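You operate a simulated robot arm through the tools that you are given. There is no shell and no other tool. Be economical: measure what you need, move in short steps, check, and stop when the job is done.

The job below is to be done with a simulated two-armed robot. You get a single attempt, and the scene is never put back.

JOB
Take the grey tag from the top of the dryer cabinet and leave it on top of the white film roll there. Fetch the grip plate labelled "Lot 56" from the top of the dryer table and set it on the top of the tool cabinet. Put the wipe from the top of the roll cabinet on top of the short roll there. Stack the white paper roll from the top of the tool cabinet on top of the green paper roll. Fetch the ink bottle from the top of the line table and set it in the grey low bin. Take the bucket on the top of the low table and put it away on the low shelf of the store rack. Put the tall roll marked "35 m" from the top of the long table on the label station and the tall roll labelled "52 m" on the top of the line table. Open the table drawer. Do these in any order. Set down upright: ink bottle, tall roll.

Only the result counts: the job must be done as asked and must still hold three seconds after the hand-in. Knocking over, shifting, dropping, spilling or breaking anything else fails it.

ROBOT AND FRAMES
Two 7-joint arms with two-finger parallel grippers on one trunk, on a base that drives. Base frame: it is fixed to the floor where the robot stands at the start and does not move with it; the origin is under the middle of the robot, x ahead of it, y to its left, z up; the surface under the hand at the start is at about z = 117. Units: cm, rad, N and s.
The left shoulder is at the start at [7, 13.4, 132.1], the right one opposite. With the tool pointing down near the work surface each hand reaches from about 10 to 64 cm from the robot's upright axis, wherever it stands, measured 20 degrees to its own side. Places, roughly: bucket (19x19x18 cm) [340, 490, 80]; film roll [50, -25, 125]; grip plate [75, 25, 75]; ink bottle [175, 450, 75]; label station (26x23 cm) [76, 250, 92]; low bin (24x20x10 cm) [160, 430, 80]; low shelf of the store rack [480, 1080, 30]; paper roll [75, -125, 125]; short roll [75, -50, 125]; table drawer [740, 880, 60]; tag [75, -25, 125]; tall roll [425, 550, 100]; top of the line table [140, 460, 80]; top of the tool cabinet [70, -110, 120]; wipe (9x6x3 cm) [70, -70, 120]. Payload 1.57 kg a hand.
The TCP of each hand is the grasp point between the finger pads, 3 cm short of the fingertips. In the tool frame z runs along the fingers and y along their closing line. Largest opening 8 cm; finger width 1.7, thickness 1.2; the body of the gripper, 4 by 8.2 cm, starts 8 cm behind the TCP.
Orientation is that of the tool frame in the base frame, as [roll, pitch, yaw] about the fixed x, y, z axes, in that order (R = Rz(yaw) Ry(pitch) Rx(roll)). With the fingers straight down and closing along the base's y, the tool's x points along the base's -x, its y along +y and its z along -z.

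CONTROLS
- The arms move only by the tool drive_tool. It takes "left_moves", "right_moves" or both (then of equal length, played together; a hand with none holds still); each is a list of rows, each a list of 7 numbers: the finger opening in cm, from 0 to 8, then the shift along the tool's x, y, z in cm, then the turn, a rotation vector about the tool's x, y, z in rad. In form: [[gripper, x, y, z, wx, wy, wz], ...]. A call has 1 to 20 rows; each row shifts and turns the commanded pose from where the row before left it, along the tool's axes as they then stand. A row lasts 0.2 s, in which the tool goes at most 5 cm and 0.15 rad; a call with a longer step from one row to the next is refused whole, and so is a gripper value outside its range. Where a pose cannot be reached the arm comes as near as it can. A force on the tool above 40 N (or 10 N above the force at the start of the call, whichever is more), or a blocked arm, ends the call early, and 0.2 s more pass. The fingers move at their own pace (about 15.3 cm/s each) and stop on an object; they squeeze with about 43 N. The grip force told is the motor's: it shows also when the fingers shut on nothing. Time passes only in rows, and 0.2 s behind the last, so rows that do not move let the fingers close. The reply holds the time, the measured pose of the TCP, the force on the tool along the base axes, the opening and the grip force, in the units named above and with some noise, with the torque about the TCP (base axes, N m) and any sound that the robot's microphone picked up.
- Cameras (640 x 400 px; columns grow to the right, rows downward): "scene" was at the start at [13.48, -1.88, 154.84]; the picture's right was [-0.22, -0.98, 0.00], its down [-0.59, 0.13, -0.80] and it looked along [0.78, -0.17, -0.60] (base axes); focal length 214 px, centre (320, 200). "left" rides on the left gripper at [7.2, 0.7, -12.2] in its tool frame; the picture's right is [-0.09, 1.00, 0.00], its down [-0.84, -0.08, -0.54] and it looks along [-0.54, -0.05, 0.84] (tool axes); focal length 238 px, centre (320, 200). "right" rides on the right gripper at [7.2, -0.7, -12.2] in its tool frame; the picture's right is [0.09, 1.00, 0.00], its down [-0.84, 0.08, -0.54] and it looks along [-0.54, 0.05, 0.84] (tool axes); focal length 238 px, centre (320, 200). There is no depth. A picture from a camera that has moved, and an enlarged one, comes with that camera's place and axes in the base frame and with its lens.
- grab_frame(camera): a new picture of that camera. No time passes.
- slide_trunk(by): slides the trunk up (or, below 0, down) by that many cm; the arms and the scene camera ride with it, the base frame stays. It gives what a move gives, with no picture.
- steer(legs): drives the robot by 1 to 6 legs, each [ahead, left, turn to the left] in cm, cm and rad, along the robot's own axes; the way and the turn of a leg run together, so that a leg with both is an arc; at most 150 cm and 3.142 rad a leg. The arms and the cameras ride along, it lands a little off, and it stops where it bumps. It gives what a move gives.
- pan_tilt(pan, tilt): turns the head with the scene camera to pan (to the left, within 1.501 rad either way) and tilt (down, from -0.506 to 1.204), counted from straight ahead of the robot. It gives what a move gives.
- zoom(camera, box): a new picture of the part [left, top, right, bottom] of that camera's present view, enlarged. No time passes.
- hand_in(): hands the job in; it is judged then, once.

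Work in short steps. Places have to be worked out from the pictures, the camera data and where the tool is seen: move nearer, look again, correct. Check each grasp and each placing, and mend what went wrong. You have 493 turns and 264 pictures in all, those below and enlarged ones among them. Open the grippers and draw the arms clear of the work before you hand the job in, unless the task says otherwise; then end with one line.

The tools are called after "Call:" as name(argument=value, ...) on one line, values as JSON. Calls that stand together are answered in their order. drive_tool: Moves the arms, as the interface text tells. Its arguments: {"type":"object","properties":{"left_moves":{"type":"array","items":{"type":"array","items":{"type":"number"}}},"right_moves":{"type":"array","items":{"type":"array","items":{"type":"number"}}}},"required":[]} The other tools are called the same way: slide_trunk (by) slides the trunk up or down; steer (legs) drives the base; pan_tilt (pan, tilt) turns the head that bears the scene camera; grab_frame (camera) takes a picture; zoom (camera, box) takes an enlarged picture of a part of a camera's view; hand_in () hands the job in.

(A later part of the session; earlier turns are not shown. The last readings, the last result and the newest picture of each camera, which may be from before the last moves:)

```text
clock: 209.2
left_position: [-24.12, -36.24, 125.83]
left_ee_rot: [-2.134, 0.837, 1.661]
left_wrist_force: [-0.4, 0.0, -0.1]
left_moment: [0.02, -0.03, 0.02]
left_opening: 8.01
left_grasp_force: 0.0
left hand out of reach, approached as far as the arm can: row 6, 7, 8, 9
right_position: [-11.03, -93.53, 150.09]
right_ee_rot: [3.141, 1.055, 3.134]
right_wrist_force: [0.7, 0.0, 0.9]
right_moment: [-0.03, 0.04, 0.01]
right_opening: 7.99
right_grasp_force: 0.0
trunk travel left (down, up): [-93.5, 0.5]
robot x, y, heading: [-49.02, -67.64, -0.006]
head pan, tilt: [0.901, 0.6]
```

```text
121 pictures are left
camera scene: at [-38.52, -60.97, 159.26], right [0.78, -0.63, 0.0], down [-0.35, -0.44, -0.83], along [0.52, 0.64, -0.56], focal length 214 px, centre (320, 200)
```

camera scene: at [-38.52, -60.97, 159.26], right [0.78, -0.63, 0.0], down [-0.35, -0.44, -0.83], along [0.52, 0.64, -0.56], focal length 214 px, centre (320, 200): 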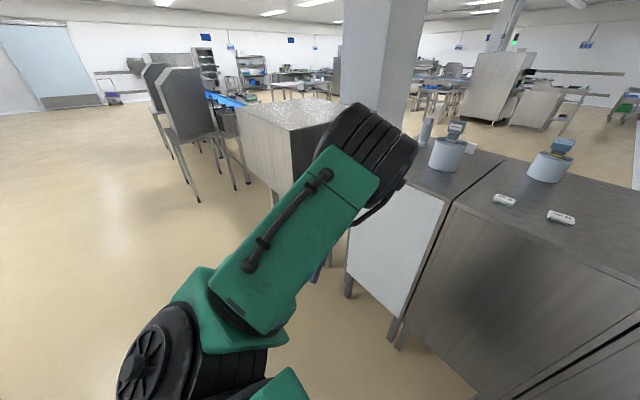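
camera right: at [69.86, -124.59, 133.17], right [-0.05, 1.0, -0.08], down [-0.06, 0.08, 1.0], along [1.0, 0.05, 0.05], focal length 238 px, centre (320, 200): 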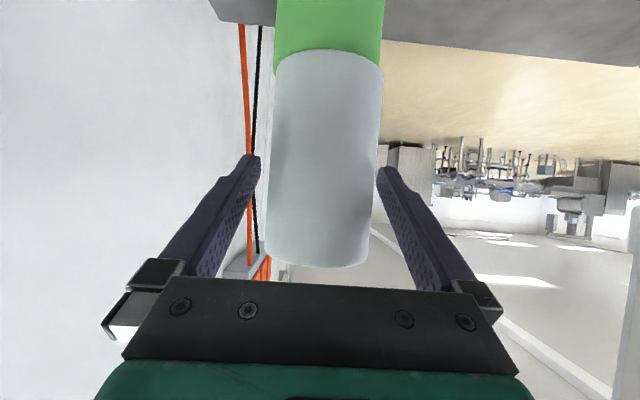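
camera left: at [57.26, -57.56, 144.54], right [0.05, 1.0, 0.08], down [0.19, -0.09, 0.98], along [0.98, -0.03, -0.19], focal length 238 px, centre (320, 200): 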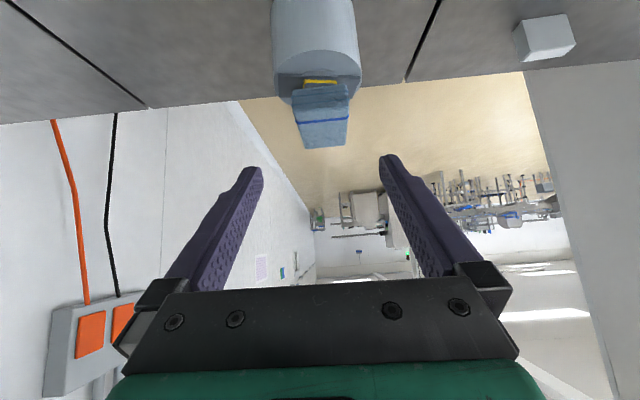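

I park the left arm here. Un-tilt the right hand back to vertical and check its posture.

Call:
drive_tool(right_moves=[[8, 0, 0, 0, 0, 0.14, 0], [8, 0, 0, 0, 0, 0.14, 0], [8, 0, 0, 0, 0, 0.14, 0], [8, 0, 0, 0, 0, 0.14, 0], [8, 0, 0, 0, 0, 0.14, 0], [8, 0, 0, 0, 0, 0.14, 0], [8, 0, 0, 0, 0, 0.14, 0], [8, 0, 0, 0, 0, 0.076, 0], [8, 0, 0, 3, 0, 0, 0], [8, 0, 0, 3, 0, 0, 0], [8, 0, 0, 0, 0, 0, 0]])

Call:
pan_tilt(pan=-0.8, tilt=0.5)

Call:
grab_frame(camera="scene")

```text
clock: 211.6
left_position: [-24.05, -36.22, 125.79]
left_ee_rot: [-2.136, 0.837, 1.66]
left_wrist_force: [0.3, 0.5, -0.2]
left_moment: [0.0, 0.03, 0.0]
left_opening: 8.01
left_grasp_force: 0.2
right_position: [-10.83, -93.54, 144.32]
right_ee_rot: [3.14, -0.002, 3.132]
right_wrist_force: [-0.6, 1.2, 0.5]
right_moment: [0.05, 0.01, -0.02]
right_opening: 8.0
right_grasp_force: 0.1
trunk travel left (down, up): [-93.5, 0.5]
robot x, y, heading: [-49.37, -67.76, -0.007]
head pan, tilt: [0.901, 0.6]
```

```text
clock: 213.3
left_position: [-24.03, -36.23, 125.81]
left_ee_rot: [-2.138, 0.837, 1.659]
left_wrist_force: [0.0, 0.6, 0.4]
left_moment: [0.01, -0.01, -0.02]
left_opening: 7.99
left_grasp_force: 0.1
right_position: [-10.79, -93.61, 144.4]
right_ee_rot: [-3.141, 0.001, 3.133]
right_wrist_force: [0.4, -0.4, -0.3]
right_moment: [0.0, 0.01, 0.0]
right_opening: 8.0
right_grasp_force: 0.0
trunk travel left (down, up): [-93.5, 0.5]
robot x, y, heading: [-49.17, -67.64, -0.007]
head pan, tilt: [-0.799, 0.499]
```

```text
120 pictures are left
camera scene: at [-37.78, -74.41, 160.17], right [-0.72, -0.69, 0.0], down [-0.33, 0.35, -0.88], along [0.61, -0.63, -0.48], focal length 214 px, centre (320, 200)
```

scene: 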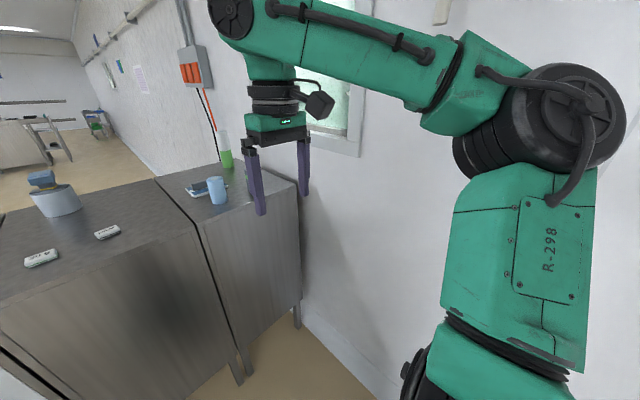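

Right arm is fine. Now I travel: back up a little and go left along the open aisle, then look.

Call:
steer(legs=[[-26, 0, 0], [0, 150, 0], [0, 100, 0]])

Call:
pan_tilt(pan=0.6, tilt=0.35)

Call:
grab_frame(camera="scene")

Call:
pan_tilt(pan=-0.3, tilt=0.35)

Call:
grab_frame(camera="scene")

```text
clock: 227.1
left_position: [-44.69, 214.56, 125.83]
left_ee_rot: [-2.139, 0.836, 1.645]
left_wrist_force: [-0.4, -0.1, -0.1]
left_moment: [-0.01, 0.01, -0.01]
left_opening: 7.99
left_grasp_force: 0.1
right_position: [-32.32, 157.03, 144.41]
right_ee_rot: [3.139, -0.001, 3.118]
right_wrist_force: [-0.4, 0.4, -0.1]
right_moment: [0.07, 0.02, 0.02]
right_opening: 8.0
right_grasp_force: 0.0
trunk travel left (down, up): [-93.5, 0.5]
robot x, y, heading: [-70.09, 183.81, -0.025]
head pan, tilt: [-0.799, 0.499]
```

```text
clock: 228.6
left_position: [-44.68, 214.79, 125.77]
left_ee_rot: [-2.137, 0.838, 1.645]
left_wrist_force: [-0.8, -0.3, -0.2]
left_moment: [0.02, 0.02, 0.0]
left_opening: 7.99
left_grasp_force: 0.0
right_position: [-32.29, 157.26, 144.35]
right_ee_rot: [-3.14, 0.0, 3.119]
right_wrist_force: [-0.6, -0.2, 0.0]
right_moment: [-0.01, -0.04, 0.02]
right_opening: 8.01
right_grasp_force: 0.1
trunk travel left (down, up): [-93.5, 0.5]
robot x, y, heading: [-70.0, 183.54, -0.018]
head pan, tilt: [0.6, 0.351]
```

```text
119 pictures are left
camera scene: at [-57.27, 188.51, 161.54], right [0.55, -0.84, 0.0], down [-0.29, -0.19, -0.94], along [0.79, 0.51, -0.34], focal length 214 px, centre (320, 200)
```

scene: 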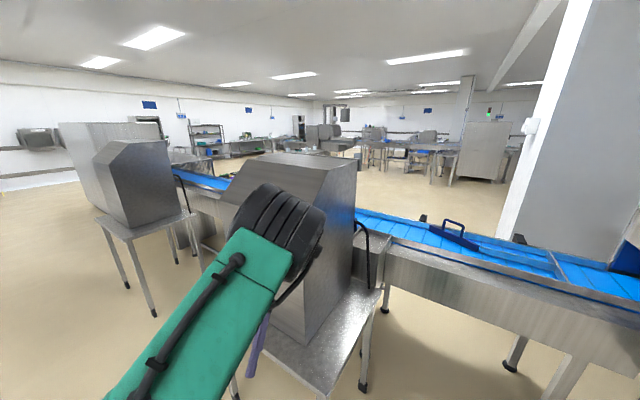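

```text
clock: 229.8
left_position: [-44.65, 214.7, 125.89]
left_ee_rot: [-2.138, 0.835, 1.645]
left_wrist_force: [-0.2, 0.5, -0.9]
left_moment: [-0.01, 0.02, 0.02]
left_opening: 8.01
left_grasp_force: 0.0
right_position: [-32.26, 157.17, 144.4]
right_ee_rot: [-3.141, 0.001, 3.118]
right_wrist_force: [0.6, -0.6, 0.2]
right_moment: [0.04, 0.02, -0.01]
right_opening: 8.0
right_grasp_force: 0.1
trunk travel left (down, up): [-93.5, 0.5]
robot x, y, heading: [-69.84, 183.57, -0.027]
head pan, tilt: [-0.3, 0.351]
```

```text
118 pictures are left
camera scene: at [-56.25, 180.48, 161.54], right [-0.32, -0.95, 0.0], down [-0.33, 0.11, -0.94], along [0.89, -0.3, -0.34], focal length 214 px, centre (320, 200)
```

scene: 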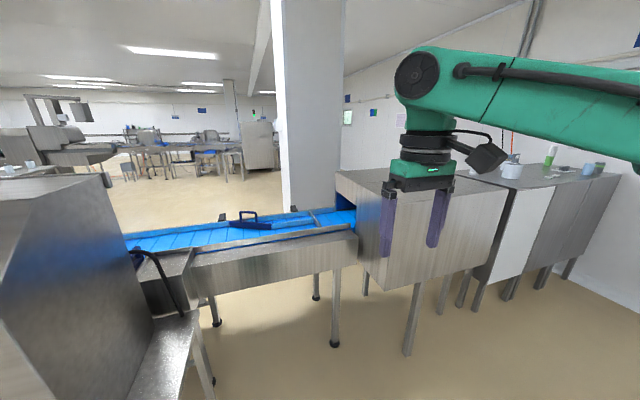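

The blue line is a barrier along y. I go further left along the aisle to find its end.

Call:
steer(legs=[[-18, 0, 0.02], [0, 150, 0], [0, 140, 0]])

Call:
pan_tilt(pan=0.7, tilt=0.3)

Call:
grab_frame(camera="scene")

Call:
pan_tilt(pan=-0.2, tilt=0.35)

Call:
grab_frame(camera="scene")

```text
clock: 245.1
left_position: [-62.94, 509.18, 125.86]
left_ee_rot: [-2.137, 0.836, 1.648]
left_wrist_force: [0.6, -0.7, 0.8]
left_moment: [0.01, 0.03, -0.02]
left_opening: 7.98
left_grasp_force: 0.1
right_position: [-50.41, 451.67, 144.39]
right_ee_rot: [3.14, 0.0, 3.123]
right_wrist_force: [0.0, -0.8, -0.2]
right_moment: [0.0, 0.01, 0.04]
right_opening: 8.0
right_grasp_force: 0.1
trunk travel left (down, up): [-93.5, 0.5]
robot x, y, heading: [-88.07, 477.66, -0.021]
head pan, tilt: [-0.3, 0.351]
```

```text
clock: 246.3
left_position: [-62.89, 509.27, 125.86]
left_ee_rot: [-2.135, 0.835, 1.646]
left_wrist_force: [-0.2, 0.4, -0.1]
left_moment: [0.0, 0.01, -0.02]
left_opening: 7.99
left_grasp_force: 0.0
right_position: [-50.41, 451.71, 144.32]
right_ee_rot: [3.139, -0.001, 3.122]
right_wrist_force: [0.0, -0.1, -0.3]
right_moment: [0.03, -0.02, -0.02]
right_opening: 7.98
right_grasp_force: 0.0
trunk travel left (down, up): [-93.5, 0.5]
robot x, y, heading: [-88.05, 478.04, -0.021]
head pan, tilt: [0.7, 0.3]
```

```text
117 pictures are left
camera scene: at [-75.98, 483.77, 162.01], right [0.63, -0.78, 0.0], down [-0.23, -0.19, -0.96], along [0.74, 0.6, -0.3], focal length 214 px, centre (320, 200)
```

scene: 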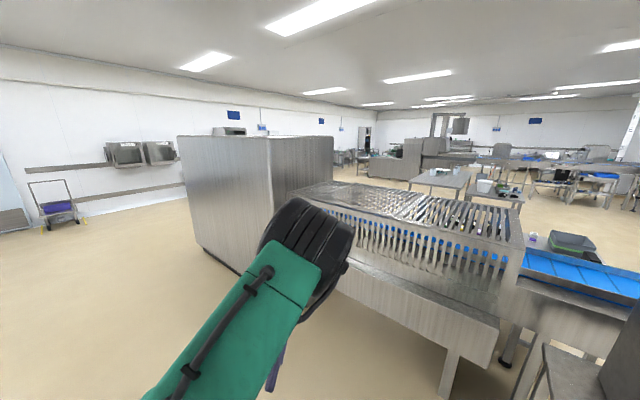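

```text
clock: 247.6
left_position: [-62.97, 509.38, 125.87]
left_ee_rot: [-2.138, 0.836, 1.648]
left_wrist_force: [0.4, 0.4, 0.8]
left_moment: [0.02, 0.0, 0.01]
left_opening: 8.01
left_grasp_force: 0.0
right_position: [-50.4, 451.77, 144.44]
right_ee_rot: [-3.141, 0.0, 3.123]
right_wrist_force: [0.2, -0.6, -0.2]
right_moment: [0.02, 0.04, 0.01]
right_opening: 7.99
right_grasp_force: 0.0
trunk travel left (down, up): [-93.5, 0.5]
robot x, y, heading: [-87.94, 477.99, -0.019]
head pan, tilt: [-0.201, 0.351]
```

```text
116 pictures are left
camera scene: at [-74.16, 475.91, 161.54], right [-0.22, -0.98, 0.0], down [-0.34, 0.07, -0.94], along [0.92, -0.2, -0.34], focal length 214 px, centre (320, 200)
```

scene: 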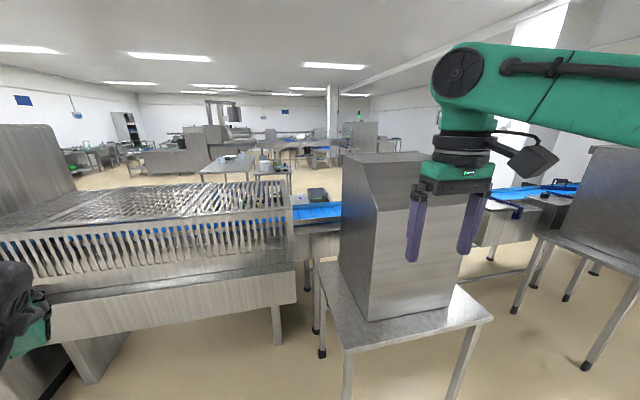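

The line ends with a big machine at y≈810. I go around it at y≈890 and then head +x.

Call:
steer(legs=[[0, 150, 0.02], [0, 150, 0], [0, 112, 0]])

Call:
pan_tilt(pan=0, tilt=0.3)

Call:
grab_frame(camera="scene")

```text
clock: 267.2
left_position: [-59.26, 918.5, 125.97]
left_ee_rot: [-2.138, 0.836, 1.64]
left_wrist_force: [0.5, 0.5, -0.6]
left_moment: [-0.02, 0.0, -0.02]
left_opening: 8.0
left_grasp_force: 0.0
right_position: [-47.07, 861.04, 144.46]
right_ee_rot: [3.139, -0.001, 3.116]
right_wrist_force: [0.1, -1.2, -0.2]
right_moment: [0.0, 0.01, 0.0]
right_opening: 8.0
right_grasp_force: 0.1
trunk travel left (down, up): [-93.5, 0.5]
robot x, y, heading: [-84.39, 887.76, -0.027]
head pan, tilt: [-0.201, 0.351]
```

```text
clock: 267.9
left_position: [-59.26, 918.57, 125.81]
left_ee_rot: [-2.136, 0.836, 1.642]
left_wrist_force: [0.0, -0.3, 0.3]
left_moment: [0.01, -0.02, 0.0]
left_opening: 8.0
left_grasp_force: 0.1
right_position: [-47.01, 861.13, 144.37]
right_ee_rot: [3.139, 0.001, 3.116]
right_wrist_force: [-0.4, 0.3, 0.8]
right_moment: [0.0, 0.02, 0.0]
right_opening: 8.0
right_grasp_force: 0.1
trunk travel left (down, up): [-93.5, 0.5]
robot x, y, heading: [-84.95, 887.42, -0.028]
head pan, tilt: [0.0, 0.3]
```

```text
115 pictures are left
camera scene: at [-70.47, 887.19, 162.01], right [-0.03, -1.0, 0.0], down [-0.3, 0.01, -0.96], along [0.95, -0.03, -0.3], focal length 214 px, centre (320, 200)
```

scene: 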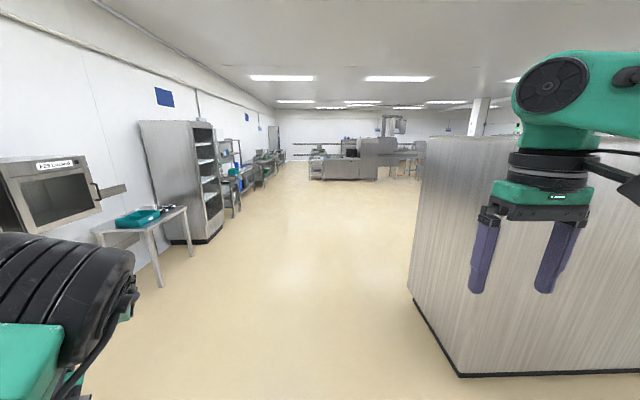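

Clear corridor ahead. Correct heading and drive ahead 290 cm.

Call:
steer(legs=[[0, 0, 0.027], [150, 0, 0], [140, 0, 0]])

Call:
pan_tilt(pan=-0.7, tilt=0.35)

Call:
grab_frame(camera="scene")

Call:
pan_tilt(pan=0.4, tilt=0.35)

Call:
grab_frame(camera="scene")

```text
clock: 282.5
left_position: [235.23, 914.43, 125.81]
left_ee_rot: [-2.138, 0.837, 1.647]
left_wrist_force: [-0.2, -0.2, 0.6]
left_moment: [0.0, 0.01, 0.03]
left_opening: 7.98
left_grasp_force: 0.0
right_position: [247.87, 856.8, 144.33]
right_ee_rot: [3.139, -0.001, 3.124]
right_wrist_force: [-0.7, 0.7, 0.1]
right_moment: [-0.01, 0.0, -0.02]
right_opening: 8.01
right_grasp_force: 0.1
trunk travel left (down, up): [-93.5, 0.5]
robot x, y, heading: [210.29, 883.0, -0.023]
head pan, tilt: [0.0, 0.3]
```

```text
clock: 283.6
left_position: [235.46, 914.39, 125.77]
left_ee_rot: [-2.136, 0.837, 1.648]
left_wrist_force: [0.3, -0.3, 0.5]
left_moment: [0.0, -0.04, 0.01]
left_opening: 7.98
left_grasp_force: 0.0
right_position: [248.07, 856.91, 144.42]
right_ee_rot: [3.139, 0.001, 3.122]
right_wrist_force: [-0.3, -0.2, -0.4]
right_moment: [0.0, 0.02, -0.01]
right_opening: 7.99
right_grasp_force: 0.1
trunk travel left (down, up): [-93.5, 0.5]
robot x, y, heading: [210.71, 883.0, -0.016]
head pan, tilt: [-0.7, 0.351]
```

```text
114 pictures are left
camera scene: at [222.15, 876.87, 161.54], right [-0.66, -0.75, 0.0], down [-0.26, 0.23, -0.94], along [0.71, -0.62, -0.34], focal length 214 px, centre (320, 200)
```

scene: 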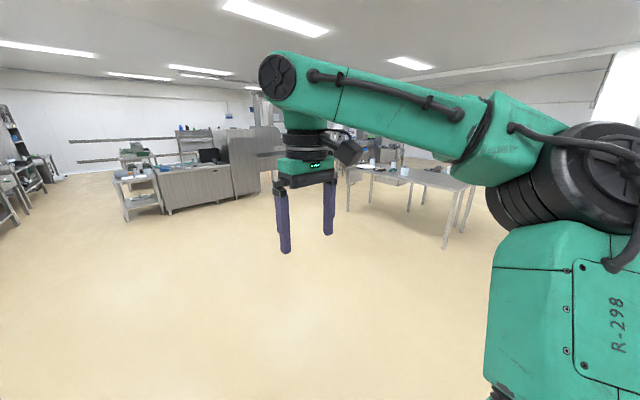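

```text
clock: 284.9
left_position: [235.56, 914.32, 125.79]
left_ee_rot: [-2.135, 0.836, 1.649]
left_wrist_force: [0.4, 0.2, 0.1]
left_moment: [0.01, 0.0, -0.01]
left_opening: 7.98
left_grasp_force: 0.0
right_position: [248.18, 856.81, 144.35]
right_ee_rot: [3.141, 0.0, 3.123]
right_wrist_force: [0.3, -0.5, -0.5]
right_moment: [0.01, 0.01, 0.02]
right_opening: 8.0
right_grasp_force: 0.0
trunk travel left (down, up): [-93.5, 0.5]
robot x, y, heading: [210.11, 882.92, -0.016]
head pan, tilt: [0.4, 0.351]
```

```text
113 pictures are left
camera scene: at [223.78, 886.44, 161.54], right [0.37, -0.93, 0.0], down [-0.32, -0.13, -0.94], along [0.87, 0.35, -0.34], focal length 214 px, centre (320, 200)
```

scene: 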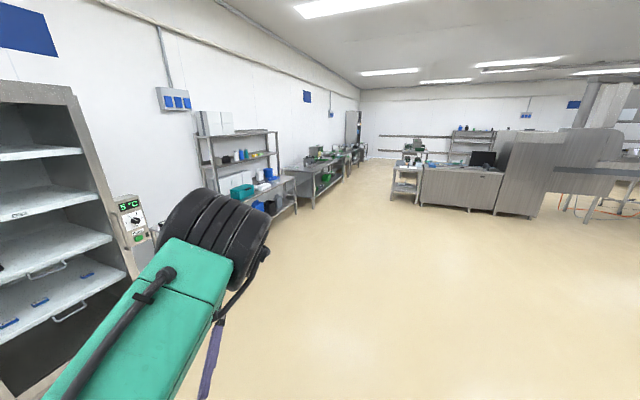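

Store rack is ahead-left, the drawer table far ahead, the long table to the right (edge y≈580, x 300–477). I turn right to face -y, drive ahead 120 and shift left (+x) 150.

Call:
steer(legs=[[0, 0, -1.55], [110, 0, 0], [0, 150, 0]])

Call:
pan_tilt(pan=0, tilt=0.4)

Call:
grab_frame(camera="scene")

```text
clock: 301.5
left_position: [395.44, 752.01, 125.86]
left_ee_rot: [-2.137, 0.836, 0.142]
left_wrist_force: [-0.4, -0.2, -0.2]
left_moment: [-0.02, -0.01, 0.01]
left_opening: 8.0
left_grasp_force: 0.2
right_position: [338.86, 735.53, 144.41]
right_ee_rot: [3.14, -0.001, 1.618]
right_wrist_force: [0.2, -0.6, -0.8]
right_moment: [0.01, 0.0, -0.04]
right_opening: 8.0
right_grasp_force: 0.1
trunk travel left (down, up): [-93.5, 0.5]
robot x, y, heading: [362.6, 775.17, -1.52]
head pan, tilt: [0.4, 0.351]
```

```text
clock: 302.4
left_position: [395.6, 751.9, 126.0]
left_ee_rot: [-2.135, 0.837, 0.145]
left_wrist_force: [-0.5, 0.6, -0.3]
left_moment: [-0.02, -0.01, 0.02]
left_opening: 7.99
left_grasp_force: 0.1
right_position: [339.03, 735.6, 144.36]
right_ee_rot: [3.14, 0.002, 1.618]
right_wrist_force: [-0.3, -0.5, -0.3]
right_moment: [0.01, -0.01, 0.0]
right_opening: 8.01
right_grasp_force: 0.1
trunk travel left (down, up): [-93.5, 0.5]
robot x, y, heading: [362.59, 775.23, -1.524]
head pan, tilt: [0.0, 0.4]
```

```text
112 pictures are left
camera scene: at [363.34, 760.91, 161.08], right [-1.0, -0.05, 0.0], down [-0.02, 0.39, -0.92], along [0.04, -0.92, -0.39], focal length 214 px, centre (320, 200)
```

scene: 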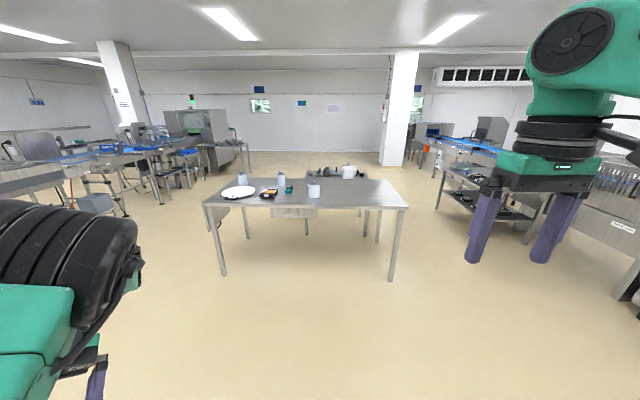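

The long table with rolls is ahead and the bucket stands behind. Zoom.

Call:
zoom(camera="scene", box=[200, 150, 420, 290])

Call:
zoom(camera="scene", box=[220, 160, 370, 220])

```text
2.86 times, centred on (310, 220) of scene
camera zoom: at [363.34, 760.91, 161.08], right [-1.0, -0.05, 0.0], down [-0.02, 0.39, -0.92], along [0.04, -0.92, -0.39], focal length 613 px, centre (349, 143)
```

zoom: 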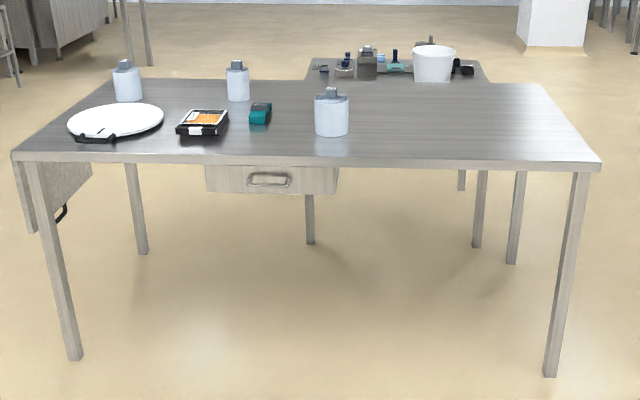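

```text
4.27 times, centred on (295, 190) of scene
camera zoom: at [363.34, 760.91, 161.08], right [-1.0, -0.05, 0.0], down [-0.02, 0.39, -0.92], along [0.04, -0.92, -0.39], focal length 915 px, centre (427, 243)
```

zoom: 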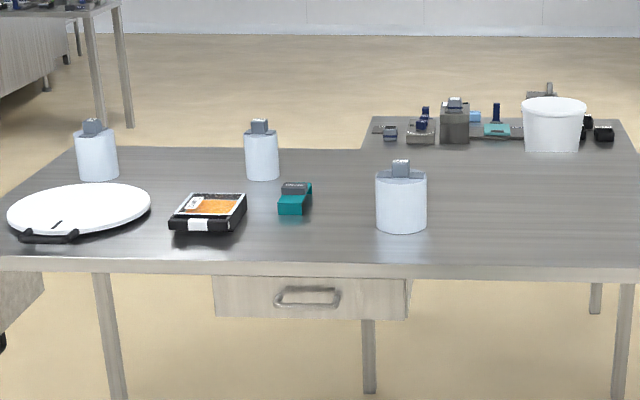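

Three tall rolls: A≈[463,530], B≈[418,528], C≈[378,562] on a table top z≈80 (y 504–580). I drive nearer to read the labels.

Call:
steer(legs=[[0, 0, -0.048], [125, 40, 0]])

Call:
pan_tilt(pan=0.15, tilt=0.65)

Call:
grab_frame(camera="scene")

Call:
zoom(camera="scene", box=[200, 100, 420, 260])

```text
clock: 309.4
left_position: [435.15, 625.08, 125.81]
left_ee_rot: [-2.138, 0.836, 0.118]
left_wrist_force: [0.0, -0.1, 0.2]
left_moment: [-0.01, 0.01, -0.01]
left_opening: 8.01
left_grasp_force: 0.0
right_position: [378.15, 610.38, 144.44]
right_ee_rot: [3.14, 0.0, 1.592]
right_wrist_force: [-0.2, -0.3, -0.6]
right_moment: [-0.05, -0.02, 0.02]
right_opening: 8.0
right_grasp_force: 0.0
trunk travel left (down, up): [-93.5, 0.5]
robot x, y, heading: [403.23, 649.16, -1.548]
head pan, tilt: [0.0, 0.4]
```

```text
clock: 310.2
left_position: [435.24, 624.99, 125.73]
left_ee_rot: [-2.137, 0.835, 0.12]
left_wrist_force: [0.4, 0.7, -0.1]
left_moment: [-0.04, -0.03, 0.0]
left_opening: 8.03
left_grasp_force: 0.1
right_position: [378.3, 610.27, 144.26]
right_ee_rot: [3.139, 0.0, 1.592]
right_wrist_force: [0.6, -0.2, 0.3]
right_moment: [0.02, 0.03, -0.02]
right_opening: 7.99
right_grasp_force: 0.1
trunk travel left (down, up): [-93.5, 0.5]
robot x, y, heading: [402.9, 648.89, -1.548]
head pan, tilt: [0.15, 0.649]
```

```text
109 pictures are left
camera scene: at [404.5, 635.57, 158.84], right [-0.99, -0.17, 0.0], down [-0.1, 0.6, -0.8], along [0.14, -0.79, -0.6], focal length 214 px, centre (320, 200)
```

scene: 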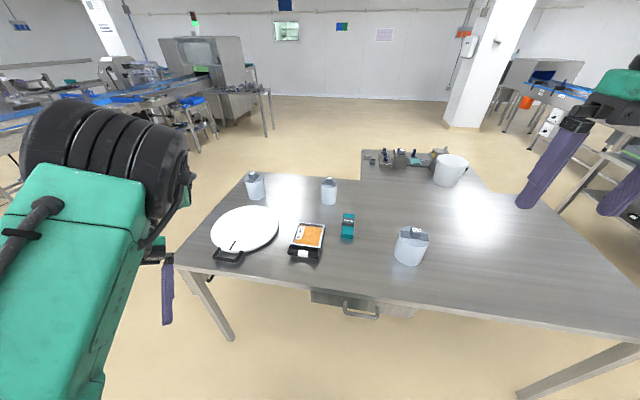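

```text
2.50 times, centred on (310, 180) of scene
camera zoom: at [404.5, 635.57, 158.84], right [-0.99, -0.17, 0.0], down [-0.1, 0.6, -0.8], along [0.14, -0.79, -0.6], focal length 536 px, centre (345, 250)
```

zoom: 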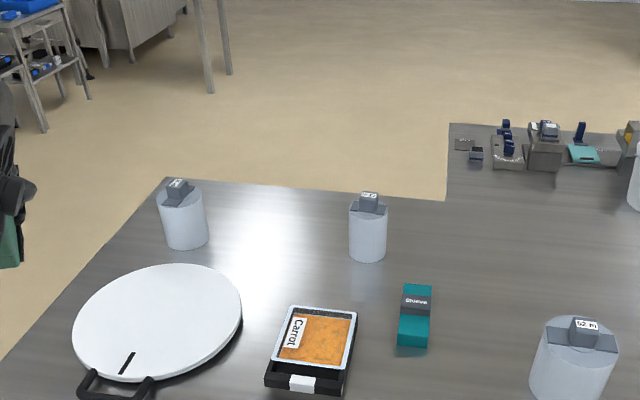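

Call:
zoom(camera="scene", box=[240, 165, 345, 210])

Call:
zoom(camera="scene", box=[380, 215, 440, 270])

```text
6.10 times, centred on (292, 188) of scene
camera zoom: at [404.5, 635.57, 158.84], right [-0.99, -0.17, 0.0], down [-0.1, 0.6, -0.8], along [0.14, -0.79, -0.6], focal length 1307 px, centre (488, 276)
```

zoom: 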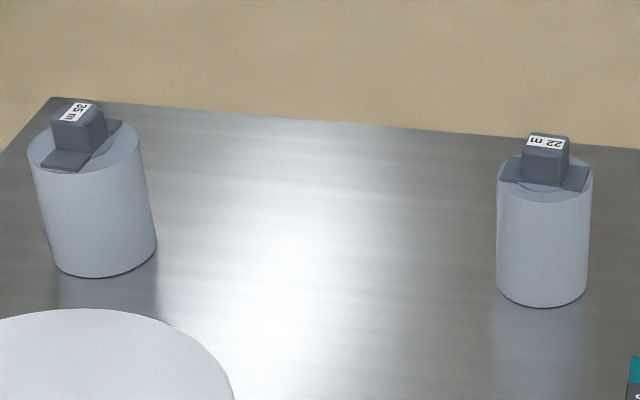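

```text
7.27 times, centred on (410, 242) of scene
camera zoom: at [404.5, 635.57, 158.84], right [-0.99, -0.17, 0.0], down [-0.1, 0.6, -0.8], along [0.14, -0.79, -0.6], focal length 1560 px, centre (-334, -109)
```

zoom: 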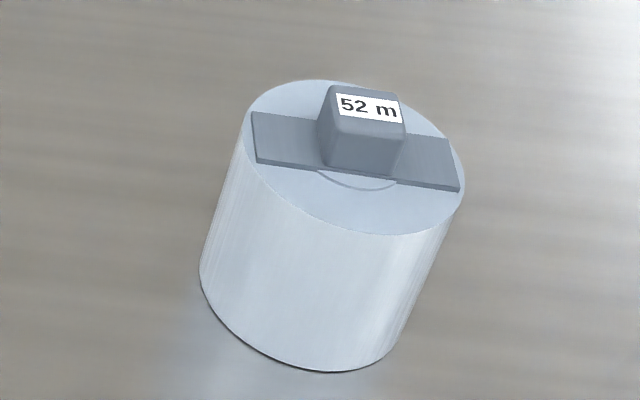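

A is "35 m" (≈[462.5,535]), B "22 m", C "52 m" (≈[377,568.5], knob top ≈97). I position for C with the right hand: ahead 33, right 7, and lower the trunk 25.

Call:
slide_trunk(by=-22)

Call:
steer(legs=[[33, -7, -0.02]])

Call:
pan_tilt(pan=-0.2, tilt=0.8)

Call:
grab_frame(camera="scene")

Call:
grab_frame(camera="right")

```text
clock: 312.5
left_position: [435.21, 624.97, 103.78]
left_ee_rot: [-2.136, 0.836, 0.117]
left_wrist_force: [0.2, 0.0, 0.0]
left_moment: [0.02, 0.0, -0.03]
left_opening: 8.0
left_grasp_force: 0.1
right_position: [378.33, 610.22, 122.43]
right_ee_rot: [3.14, 0.0, 1.591]
right_wrist_force: [-0.1, 0.0, 0.2]
right_moment: [-0.02, -0.01, -0.02]
right_opening: 8.0
right_grasp_force: 0.1
trunk travel left (down, up): [-71.5, 22.5]
robot x, y, heading: [402.81, 648.97, -1.552]
head pan, tilt: [0.15, 0.649]
```

```text
clock: 314.7
left_position: [428.02, 591.65, 103.8]
left_ee_rot: [-2.138, 0.838, 0.097]
left_wrist_force: [-0.4, -0.4, 0.6]
left_moment: [-0.03, 0.01, -0.02]
left_opening: 8.0
left_grasp_force: 0.1
right_position: [370.84, 577.82, 122.42]
right_ee_rot: [-3.141, 0.001, 1.571]
right_wrist_force: [0.1, -0.1, 0.0]
right_moment: [-0.02, 0.02, 0.03]
right_opening: 7.98
right_grasp_force: 0.1
trunk travel left (down, up): [-71.5, 22.5]
robot x, y, heading: [396.18, 616.4, -1.571]
head pan, tilt: [0.15, 0.649]
```

```text
clock: 315.5
left_position: [428.03, 591.44, 103.73]
left_ee_rot: [-2.136, 0.837, 0.096]
left_wrist_force: [0.0, 0.2, -0.1]
left_moment: [-0.02, -0.02, 0.01]
left_opening: 8.01
left_grasp_force: 0.2
right_position: [370.82, 577.73, 122.3]
right_ee_rot: [3.141, 0.0, 1.57]
right_wrist_force: [0.0, -0.4, 0.5]
right_moment: [0.02, -0.03, 0.02]
right_opening: 8.02
right_grasp_force: 0.1
trunk travel left (down, up): [-71.5, 22.5]
robot x, y, heading: [396.28, 616.21, -1.575]
head pan, tilt: [-0.201, 0.799]
```

```text
105 pictures are left
camera scene: at [394.63, 603.25, 135.57], right [-0.98, 0.2, 0.0], down [0.14, 0.7, -0.7], along [-0.14, -0.68, -0.72], focal length 214 px, centre (320, 200)
```

scene: 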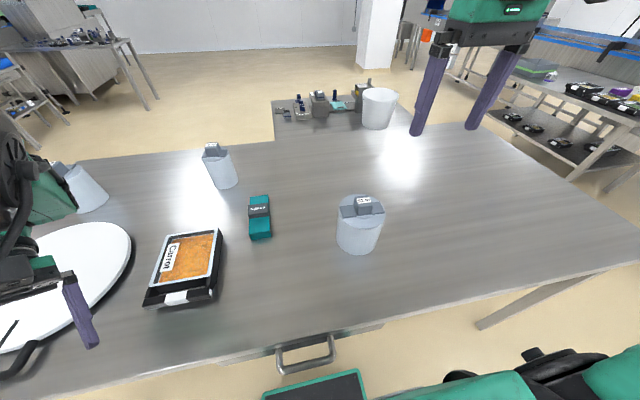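

```text
104 pictures are left
camera right: at [370.21, 584.83, 134.58], right [1.0, 0.09, 0.0], down [0.08, -0.84, 0.54], along [0.05, -0.54, -0.84], focal length 238 px, centre (320, 200)
```

right: 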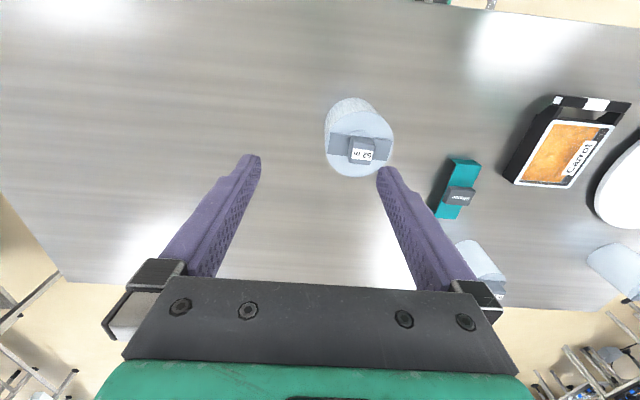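

C's knob ≈[377.5, 570.3], top ≈97. Move above it and down to z≈106.

Call:
drive_tool(right_moves=[[8, -2.5, 2.3, 0, 0, 0, 0], [8, -2.5, 2.2, 0, 0, 0, 0], [8, -2.4, 2.2, 2, 0, 0, 0], [8, 0, 0, 4, 0, 0, 0], [8, 0, 0, 4, 0, 0, 0], [8, 0, 0, 4, 0, 0, 0], [8, 0, 0, 0, 0, 0, 0]])

Call:
grab_frame(camera="right")

Call:
zoom(camera="scene", box=[310, 120, 430, 270])

```text
clock: 317.1
left_position: [428.08, 591.49, 103.77]
left_ee_rot: [-2.137, 0.836, 0.098]
left_wrist_force: [-1.2, -0.5, -0.1]
left_moment: [0.0, 0.0, 0.02]
left_opening: 8.02
left_grasp_force: 0.1
right_position: [377.48, 570.42, 108.44]
right_ee_rot: [3.141, 0.0, 1.57]
right_wrist_force: [0.6, -0.4, -1.6]
right_moment: [0.0, -0.01, -0.01]
right_opening: 7.97
right_grasp_force: 0.1
trunk travel left (down, up): [-71.5, 22.5]
robot x, y, heading: [396.08, 616.27, -1.575]
head pan, tilt: [-0.201, 0.799]
```

```text
103 pictures are left
camera right: at [376.84, 577.45, 120.6], right [1.0, 0.09, 0.0], down [0.08, -0.84, 0.54], along [0.05, -0.54, -0.84], focal length 238 px, centre (320, 200)
```

right: 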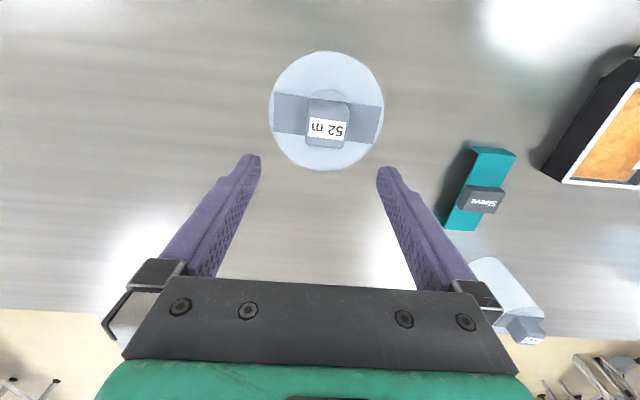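

```text
2.67 times, centred on (370, 195) of scene
camera zoom: at [394.64, 603.35, 135.58], right [-0.98, 0.2, 0.0], down [0.14, 0.7, -0.7], along [-0.14, -0.68, -0.72], focal length 572 px, centre (187, 213)
```

zoom: 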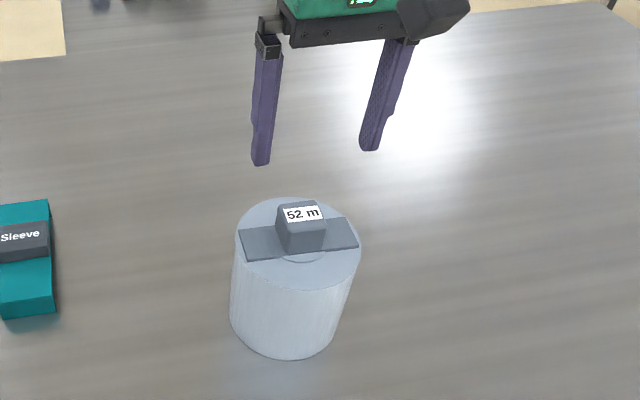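

Knob refined to [377.9, 571.2], top ≈99. Adjust and go to z≈102, then check.

Call:
drive_tool(right_moves=[[8, 0.8, 0.4, 2, 0, 0, 0], [8, 0, 0, 3, 0, 0, 0], [8, 0, 0, 1.4, 0, 0, 0], [8, 0, 0, 0, 0, 0, 0]])

Call:
grab_frame(camera="right")

Call:
zoom(camera="scene", box=[330, 150, 410, 230])

```text
clock: 318.1
left_position: [427.91, 591.61, 103.72]
left_ee_rot: [-2.136, 0.836, 0.098]
left_wrist_force: [0.4, 0.5, -0.3]
left_moment: [-0.01, 0.02, -0.02]
left_opening: 8.01
left_grasp_force: 0.1
right_position: [377.95, 571.01, 102.11]
right_ee_rot: [3.14, 0.0, 1.571]
right_wrist_force: [-0.6, -0.2, -0.1]
right_moment: [-0.02, 0.02, -0.02]
right_opening: 8.01
right_grasp_force: 0.0
trunk travel left (down, up): [-71.5, 22.5]
robot x, y, heading: [396.29, 616.25, -1.573]
head pan, tilt: [-0.201, 0.799]
```

```text
101 pictures are left
camera right: at [377.29, 578.14, 114.31], right [1.0, 0.09, 0.0], down [0.08, -0.84, 0.54], along [0.05, -0.54, -0.84], focal length 238 px, centre (320, 200)
```

right: 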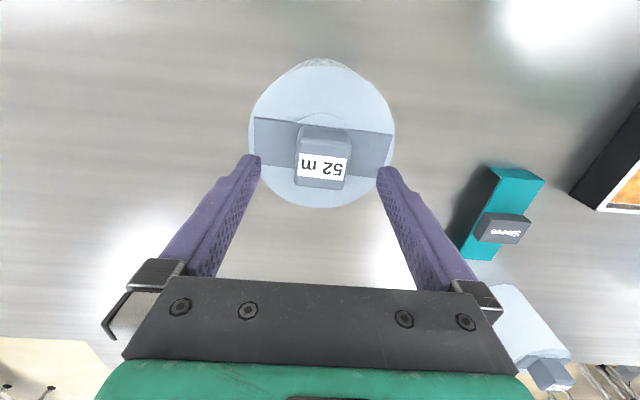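

```text
5.00 times, centred on (370, 190) of scene
camera zoom: at [394.63, 603.31, 135.57], right [-0.98, 0.2, 0.0], down [0.14, 0.7, -0.7], along [-0.14, -0.68, -0.72], focal length 1072 px, centre (70, 250)
```

zoom: 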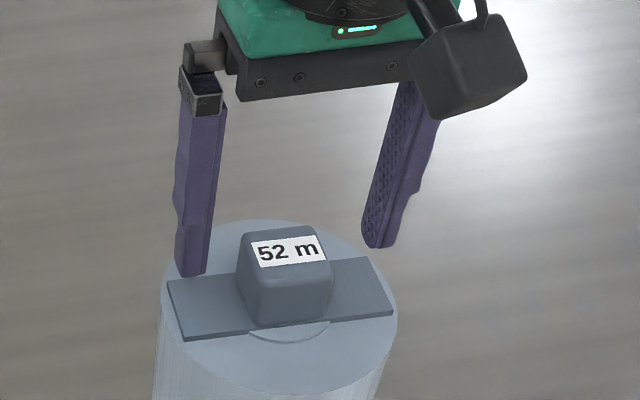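

Aligned. Descend 3.3 cm and close on the knob.

Call:
drive_tool(right_moves=[[8, 0, 0, 1.5, 0, 0, 0], [8, 0, 0, 1.0, 0, 0, 0], [8, 0, 0, 0.8, 0, 0, 0], [6, 0, 0, 0, 0, 0, 0], [3, 0, 0, 0, 0, 0, 0], [3, 0, 0, 0, 0, 0, 0], [3, 0, 0, 0, 0, 0, 0]])

Call:
zoom(camera="scene", box=[330, 150, 410, 230])

```text
clock: 319.0
left_position: [428.04, 591.79, 103.91]
left_ee_rot: [-2.141, 0.839, 0.093]
left_wrist_force: [-0.4, -0.7, -0.2]
left_moment: [-0.02, -0.01, 0.01]
left_opening: 8.01
left_grasp_force: 0.1
right_position: [378.02, 570.87, 99.77]
right_ee_rot: [3.141, 0.027, 1.573]
right_wrist_force: [-0.9, 5.7, 21.8]
right_moment: [0.34, -0.08, 0.1]
right_opening: 6.36
right_grasp_force: 1.9
trunk travel left (down, up): [-71.5, 22.5]
robot x, y, heading: [396.32, 616.16, -1.573]
head pan, tilt: [-0.201, 0.799]
stopped in row 4 (right hand): the force on the tool passed its limit at 44 N (the readings are from after the stop); the commanded pose is now the measured one
```

```text
5.00 times, centred on (370, 190) of scene
camera zoom: at [394.76, 603.75, 135.64], right [-0.98, 0.2, 0.0], down [0.14, 0.7, -0.7], along [-0.14, -0.69, -0.71], focal length 1072 px, centre (70, 250)
```

zoom: 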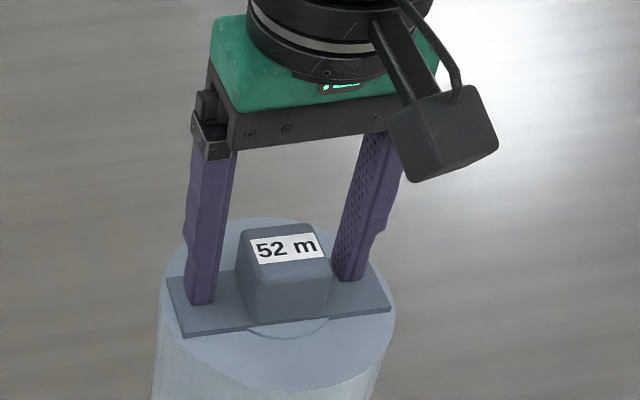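

Tips rest on the bar (TCP 99.8). Raise 0.5 and close.

Call:
drive_tool(right_moves=[[6.4, 0, 0, -0.6, 0, 0, 0], [6.4, 0, 0, 0, 0, 0, 0], [5, 0, 0, 0, 0, 0, 0], [3, 0, 0, 0, 0, 0, 0], [3, 0, 0, 0, 0, 0, 0], [3, 0, 0, 0, 0, 0, 0]])

Call:
zoom(camera="scene", box=[330, 150, 410, 230])

```text
clock: 320.4
left_position: [427.94, 591.46, 103.82]
left_ee_rot: [-2.138, 0.835, 0.099]
left_wrist_force: [-0.6, -0.7, -0.1]
left_moment: [0.0, 0.01, -0.02]
left_opening: 7.99
left_grasp_force: 0.1
right_position: [377.71, 570.63, 99.95]
right_ee_rot: [3.14, 0.017, 1.57]
right_wrist_force: [-0.7, 0.6, -0.3]
right_moment: [-0.18, 0.22, -0.11]
right_opening: 3.59
right_grasp_force: 42.1
trunk travel left (down, up): [-71.5, 22.5]
robot x, y, heading: [396.09, 616.36, -1.575]
head pan, tilt: [-0.201, 0.799]
```

```text
5.00 times, centred on (370, 190) of scene
camera zoom: at [394.59, 603.31, 135.57], right [-0.98, 0.2, 0.0], down [0.14, 0.7, -0.7], along [-0.14, -0.68, -0.72], focal length 1072 px, centre (70, 250)
```

zoom: 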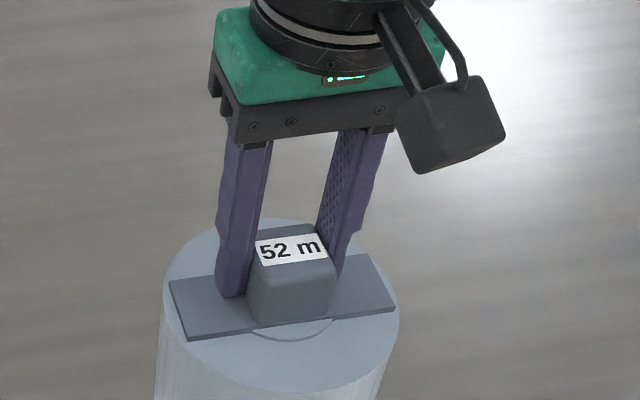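

Held, but the fingers sit ~0.7 cm behind the knob's centre. Recentre and regrip.

Call:
drive_tool(right_moves=[[5, 0, 0, 0, 0, 0, 0], [5, 0.7, 0.1, 0, 0, 0.017, 0], [5, 0, 0, 0, 0, 0, 0], [3, 0, 0, 0, 0, 0, 0], [3, 0, 0, 0, 0, 0, 0], [3, 0, 0, 0, 0, 0, 0], [3, 0, 0, -2, 0, 0, 0], [3, 0, 0, -3, 0, 0, 0], [3, 0, 0, 0, 0, 0, 0]])

Call:
zoom(camera="scene", box=[320, 140, 420, 260])

```text
clock: 322.4
left_position: [427.84, 591.34, 103.73]
left_ee_rot: [-2.134, 0.835, 0.1]
left_wrist_force: [0.2, 0.0, 0.1]
left_moment: [-0.02, 0.0, 0.0]
left_opening: 7.99
left_grasp_force: 0.0
right_position: [377.69, 571.41, 104.9]
right_ee_rot: [3.14, 0.0, 1.573]
right_wrist_force: [-0.3, -1.0, -4.6]
right_moment: [0.02, 0.01, 0.0]
right_opening: 3.56
right_grasp_force: 42.5
trunk travel left (down, up): [-71.5, 22.5]
robot x, y, heading: [396.3, 616.36, -1.572]
head pan, tilt: [-0.201, 0.799]
```

```text
3.33 times, centred on (370, 200) of scene
camera zoom: at [394.56, 603.13, 135.55], right [-0.98, 0.2, 0.0], down [0.14, 0.7, -0.7], along [-0.14, -0.68, -0.72], focal length 715 px, centre (153, 200)
```

zoom: 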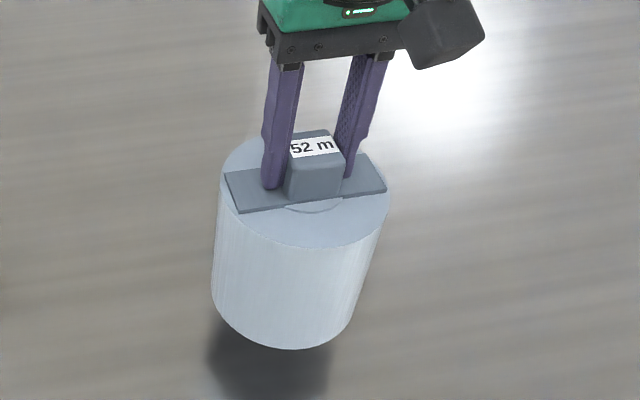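

Lifted cleanly (~0.45 kg). Raise the trunk, back off, turn to face -x, and approach the line table region for a look.

Call:
slide_trunk(by=20)

Call:
steer(legs=[[-55, 0, 0], [0, 0, -1.571], [130, 0, 0]])

Call:
pan_tilt(pan=0.5, tilt=0.45)

Call:
grab_frame(camera="scene")

```text
clock: 324.6
left_position: [428.05, 591.48, 123.76]
left_ee_rot: [-2.135, 0.836, 0.099]
left_wrist_force: [-0.5, -0.1, 0.3]
left_moment: [0.01, 0.02, 0.0]
left_opening: 7.99
left_grasp_force: 0.1
right_position: [377.86, 571.46, 124.75]
right_ee_rot: [3.141, 0.001, 1.572]
right_wrist_force: [0.9, -0.3, -5.3]
right_moment: [-0.01, -0.02, 0.03]
right_opening: 3.55
right_grasp_force: 42.9
trunk travel left (down, up): [-91.5, 2.5]
robot x, y, heading: [395.88, 615.99, -1.569]
head pan, tilt: [-0.201, 0.799]
```

```text
clock: 337.8
left_position: [238.61, 640.61, 123.77]
left_ee_rot: [-2.136, 0.835, -1.496]
left_wrist_force: [0.2, -0.4, -0.6]
left_moment: [0.03, -0.02, -0.01]
left_opening: 7.96
left_grasp_force: 0.0
right_position: [219.7, 691.17, 124.89]
right_ee_rot: [3.14, 0.001, -0.021]
right_wrist_force: [-0.6, 0.0, -6.1]
right_moment: [0.01, 0.0, 0.02]
right_opening: 3.57
right_grasp_force: 42.6
trunk travel left (down, up): [-91.5, 2.5]
robot x, y, heading: [263.95, 671.73, 3.12]
head pan, tilt: [-0.201, 0.799]
```

```text
clock: 338.9
left_position: [238.65, 640.7, 123.74]
left_ee_rot: [-2.134, 0.836, -1.494]
left_wrist_force: [0.7, -0.3, 0.2]
left_moment: [0.02, 0.0, 0.05]
left_opening: 8.0
left_grasp_force: 0.1
right_position: [219.73, 691.21, 124.78]
right_ee_rot: [3.14, 0.0, -0.021]
right_wrist_force: [0.4, -0.1, -4.8]
right_moment: [0.0, 0.0, 0.03]
right_opening: 3.57
right_grasp_force: 42.3
trunk travel left (down, up): [-91.5, 2.5]
robot x, y, heading: [264.3, 671.57, 3.117]
head pan, tilt: [0.499, 0.45]
```

```text
96 pictures are left
camera scene: at [250.71, 667.73, 158.6], right [-0.46, 0.89, 0.0], down [0.39, 0.2, -0.9], along [-0.8, -0.41, -0.44], focal length 214 px, centre (320, 200)
```

scene: 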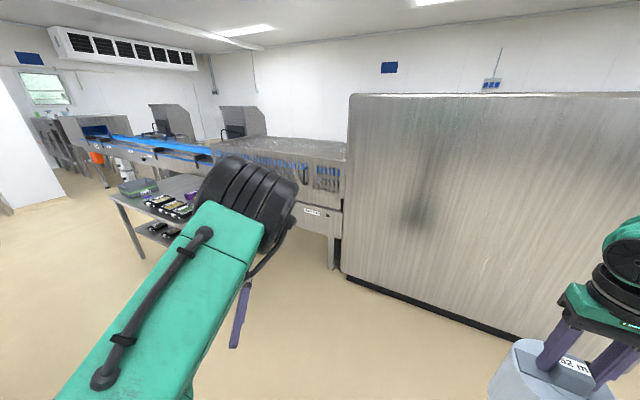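

The line table is to the left. Strafe left 150 + 45 and look.

Call:
steer(legs=[[0, 150, 0.02], [0, 45, 0]])

Call:
pan_tilt(pan=-0.1, tilt=0.5)

Call:
grab_frame(camera="scene")

```text
clock: 348.7
left_position: [243.87, 442.15, 123.73]
left_ee_rot: [-2.137, 0.835, -1.428]
left_wrist_force: [-0.1, 0.0, -0.1]
left_moment: [-0.03, 0.0, 0.01]
left_opening: 7.99
left_grasp_force: 0.0
right_position: [221.72, 491.41, 124.8]
right_ee_rot: [3.14, 0.0, 0.047]
right_wrist_force: [-0.5, -0.4, -5.0]
right_moment: [-0.01, -0.01, 0.02]
right_opening: 3.54
right_grasp_force: 42.7
trunk travel left (down, up): [-91.5, 2.5]
robot x, y, heading: [267.34, 474.6, -3.095]
head pan, tilt: [0.499, 0.45]
```

```text
clock: 349.7
left_position: [243.91, 441.94, 123.8]
left_ee_rot: [-2.134, 0.836, -1.428]
left_wrist_force: [-0.2, 0.0, 0.6]
left_moment: [-0.03, -0.01, -0.01]
left_opening: 7.99
left_grasp_force: 0.1
right_position: [221.66, 491.26, 124.84]
right_ee_rot: [3.141, 0.0, 0.045]
right_wrist_force: [-0.6, -0.1, -5.6]
right_moment: [-0.02, -0.02, 0.0]
right_opening: 3.56
right_grasp_force: 42.9
trunk travel left (down, up): [-91.5, 2.5]
robot x, y, heading: [267.2, 474.49, -3.095]
head pan, tilt: [-0.099, 0.499]
```

```text
95 pictures are left
camera scene: at [253.03, 474.95, 158.16], right [0.05, 1.0, 0.0], down [0.48, -0.03, -0.88], along [-0.88, 0.05, -0.48], focal length 214 px, centre (320, 200)
```

scene: 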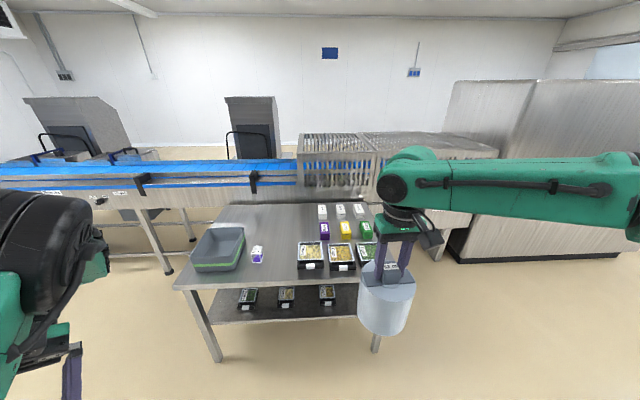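

Line table with the bin, ink bottles and trays. Zoom in.

Call:
zoom(camera="scene", box=[170, 190, 400, 300])

Call:
zoom(camera="scene", box=[180, 215, 300, 280])

```text
2.78 times, centred on (285, 245) of scene
camera zoom: at [253.03, 474.95, 158.16], right [0.05, 1.0, 0.0], down [0.48, -0.03, -0.88], along [-0.88, 0.05, -0.48], focal length 597 px, centre (417, 75)
```

zoom: 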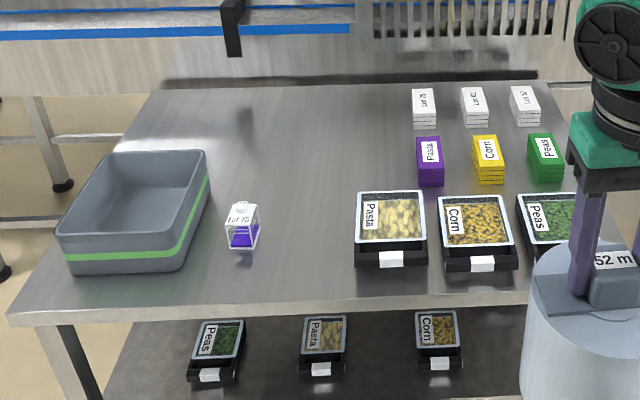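

```text
5.33 times, centred on (240, 248) of scene
camera zoom: at [253.03, 474.95, 158.16], right [0.05, 1.0, 0.0], down [0.48, -0.03, -0.88], along [-0.88, 0.05, -0.48], focal length 1144 px, centre (747, -53)
```

zoom: 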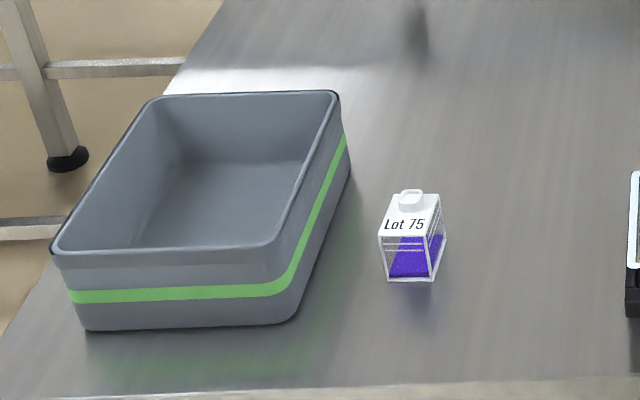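

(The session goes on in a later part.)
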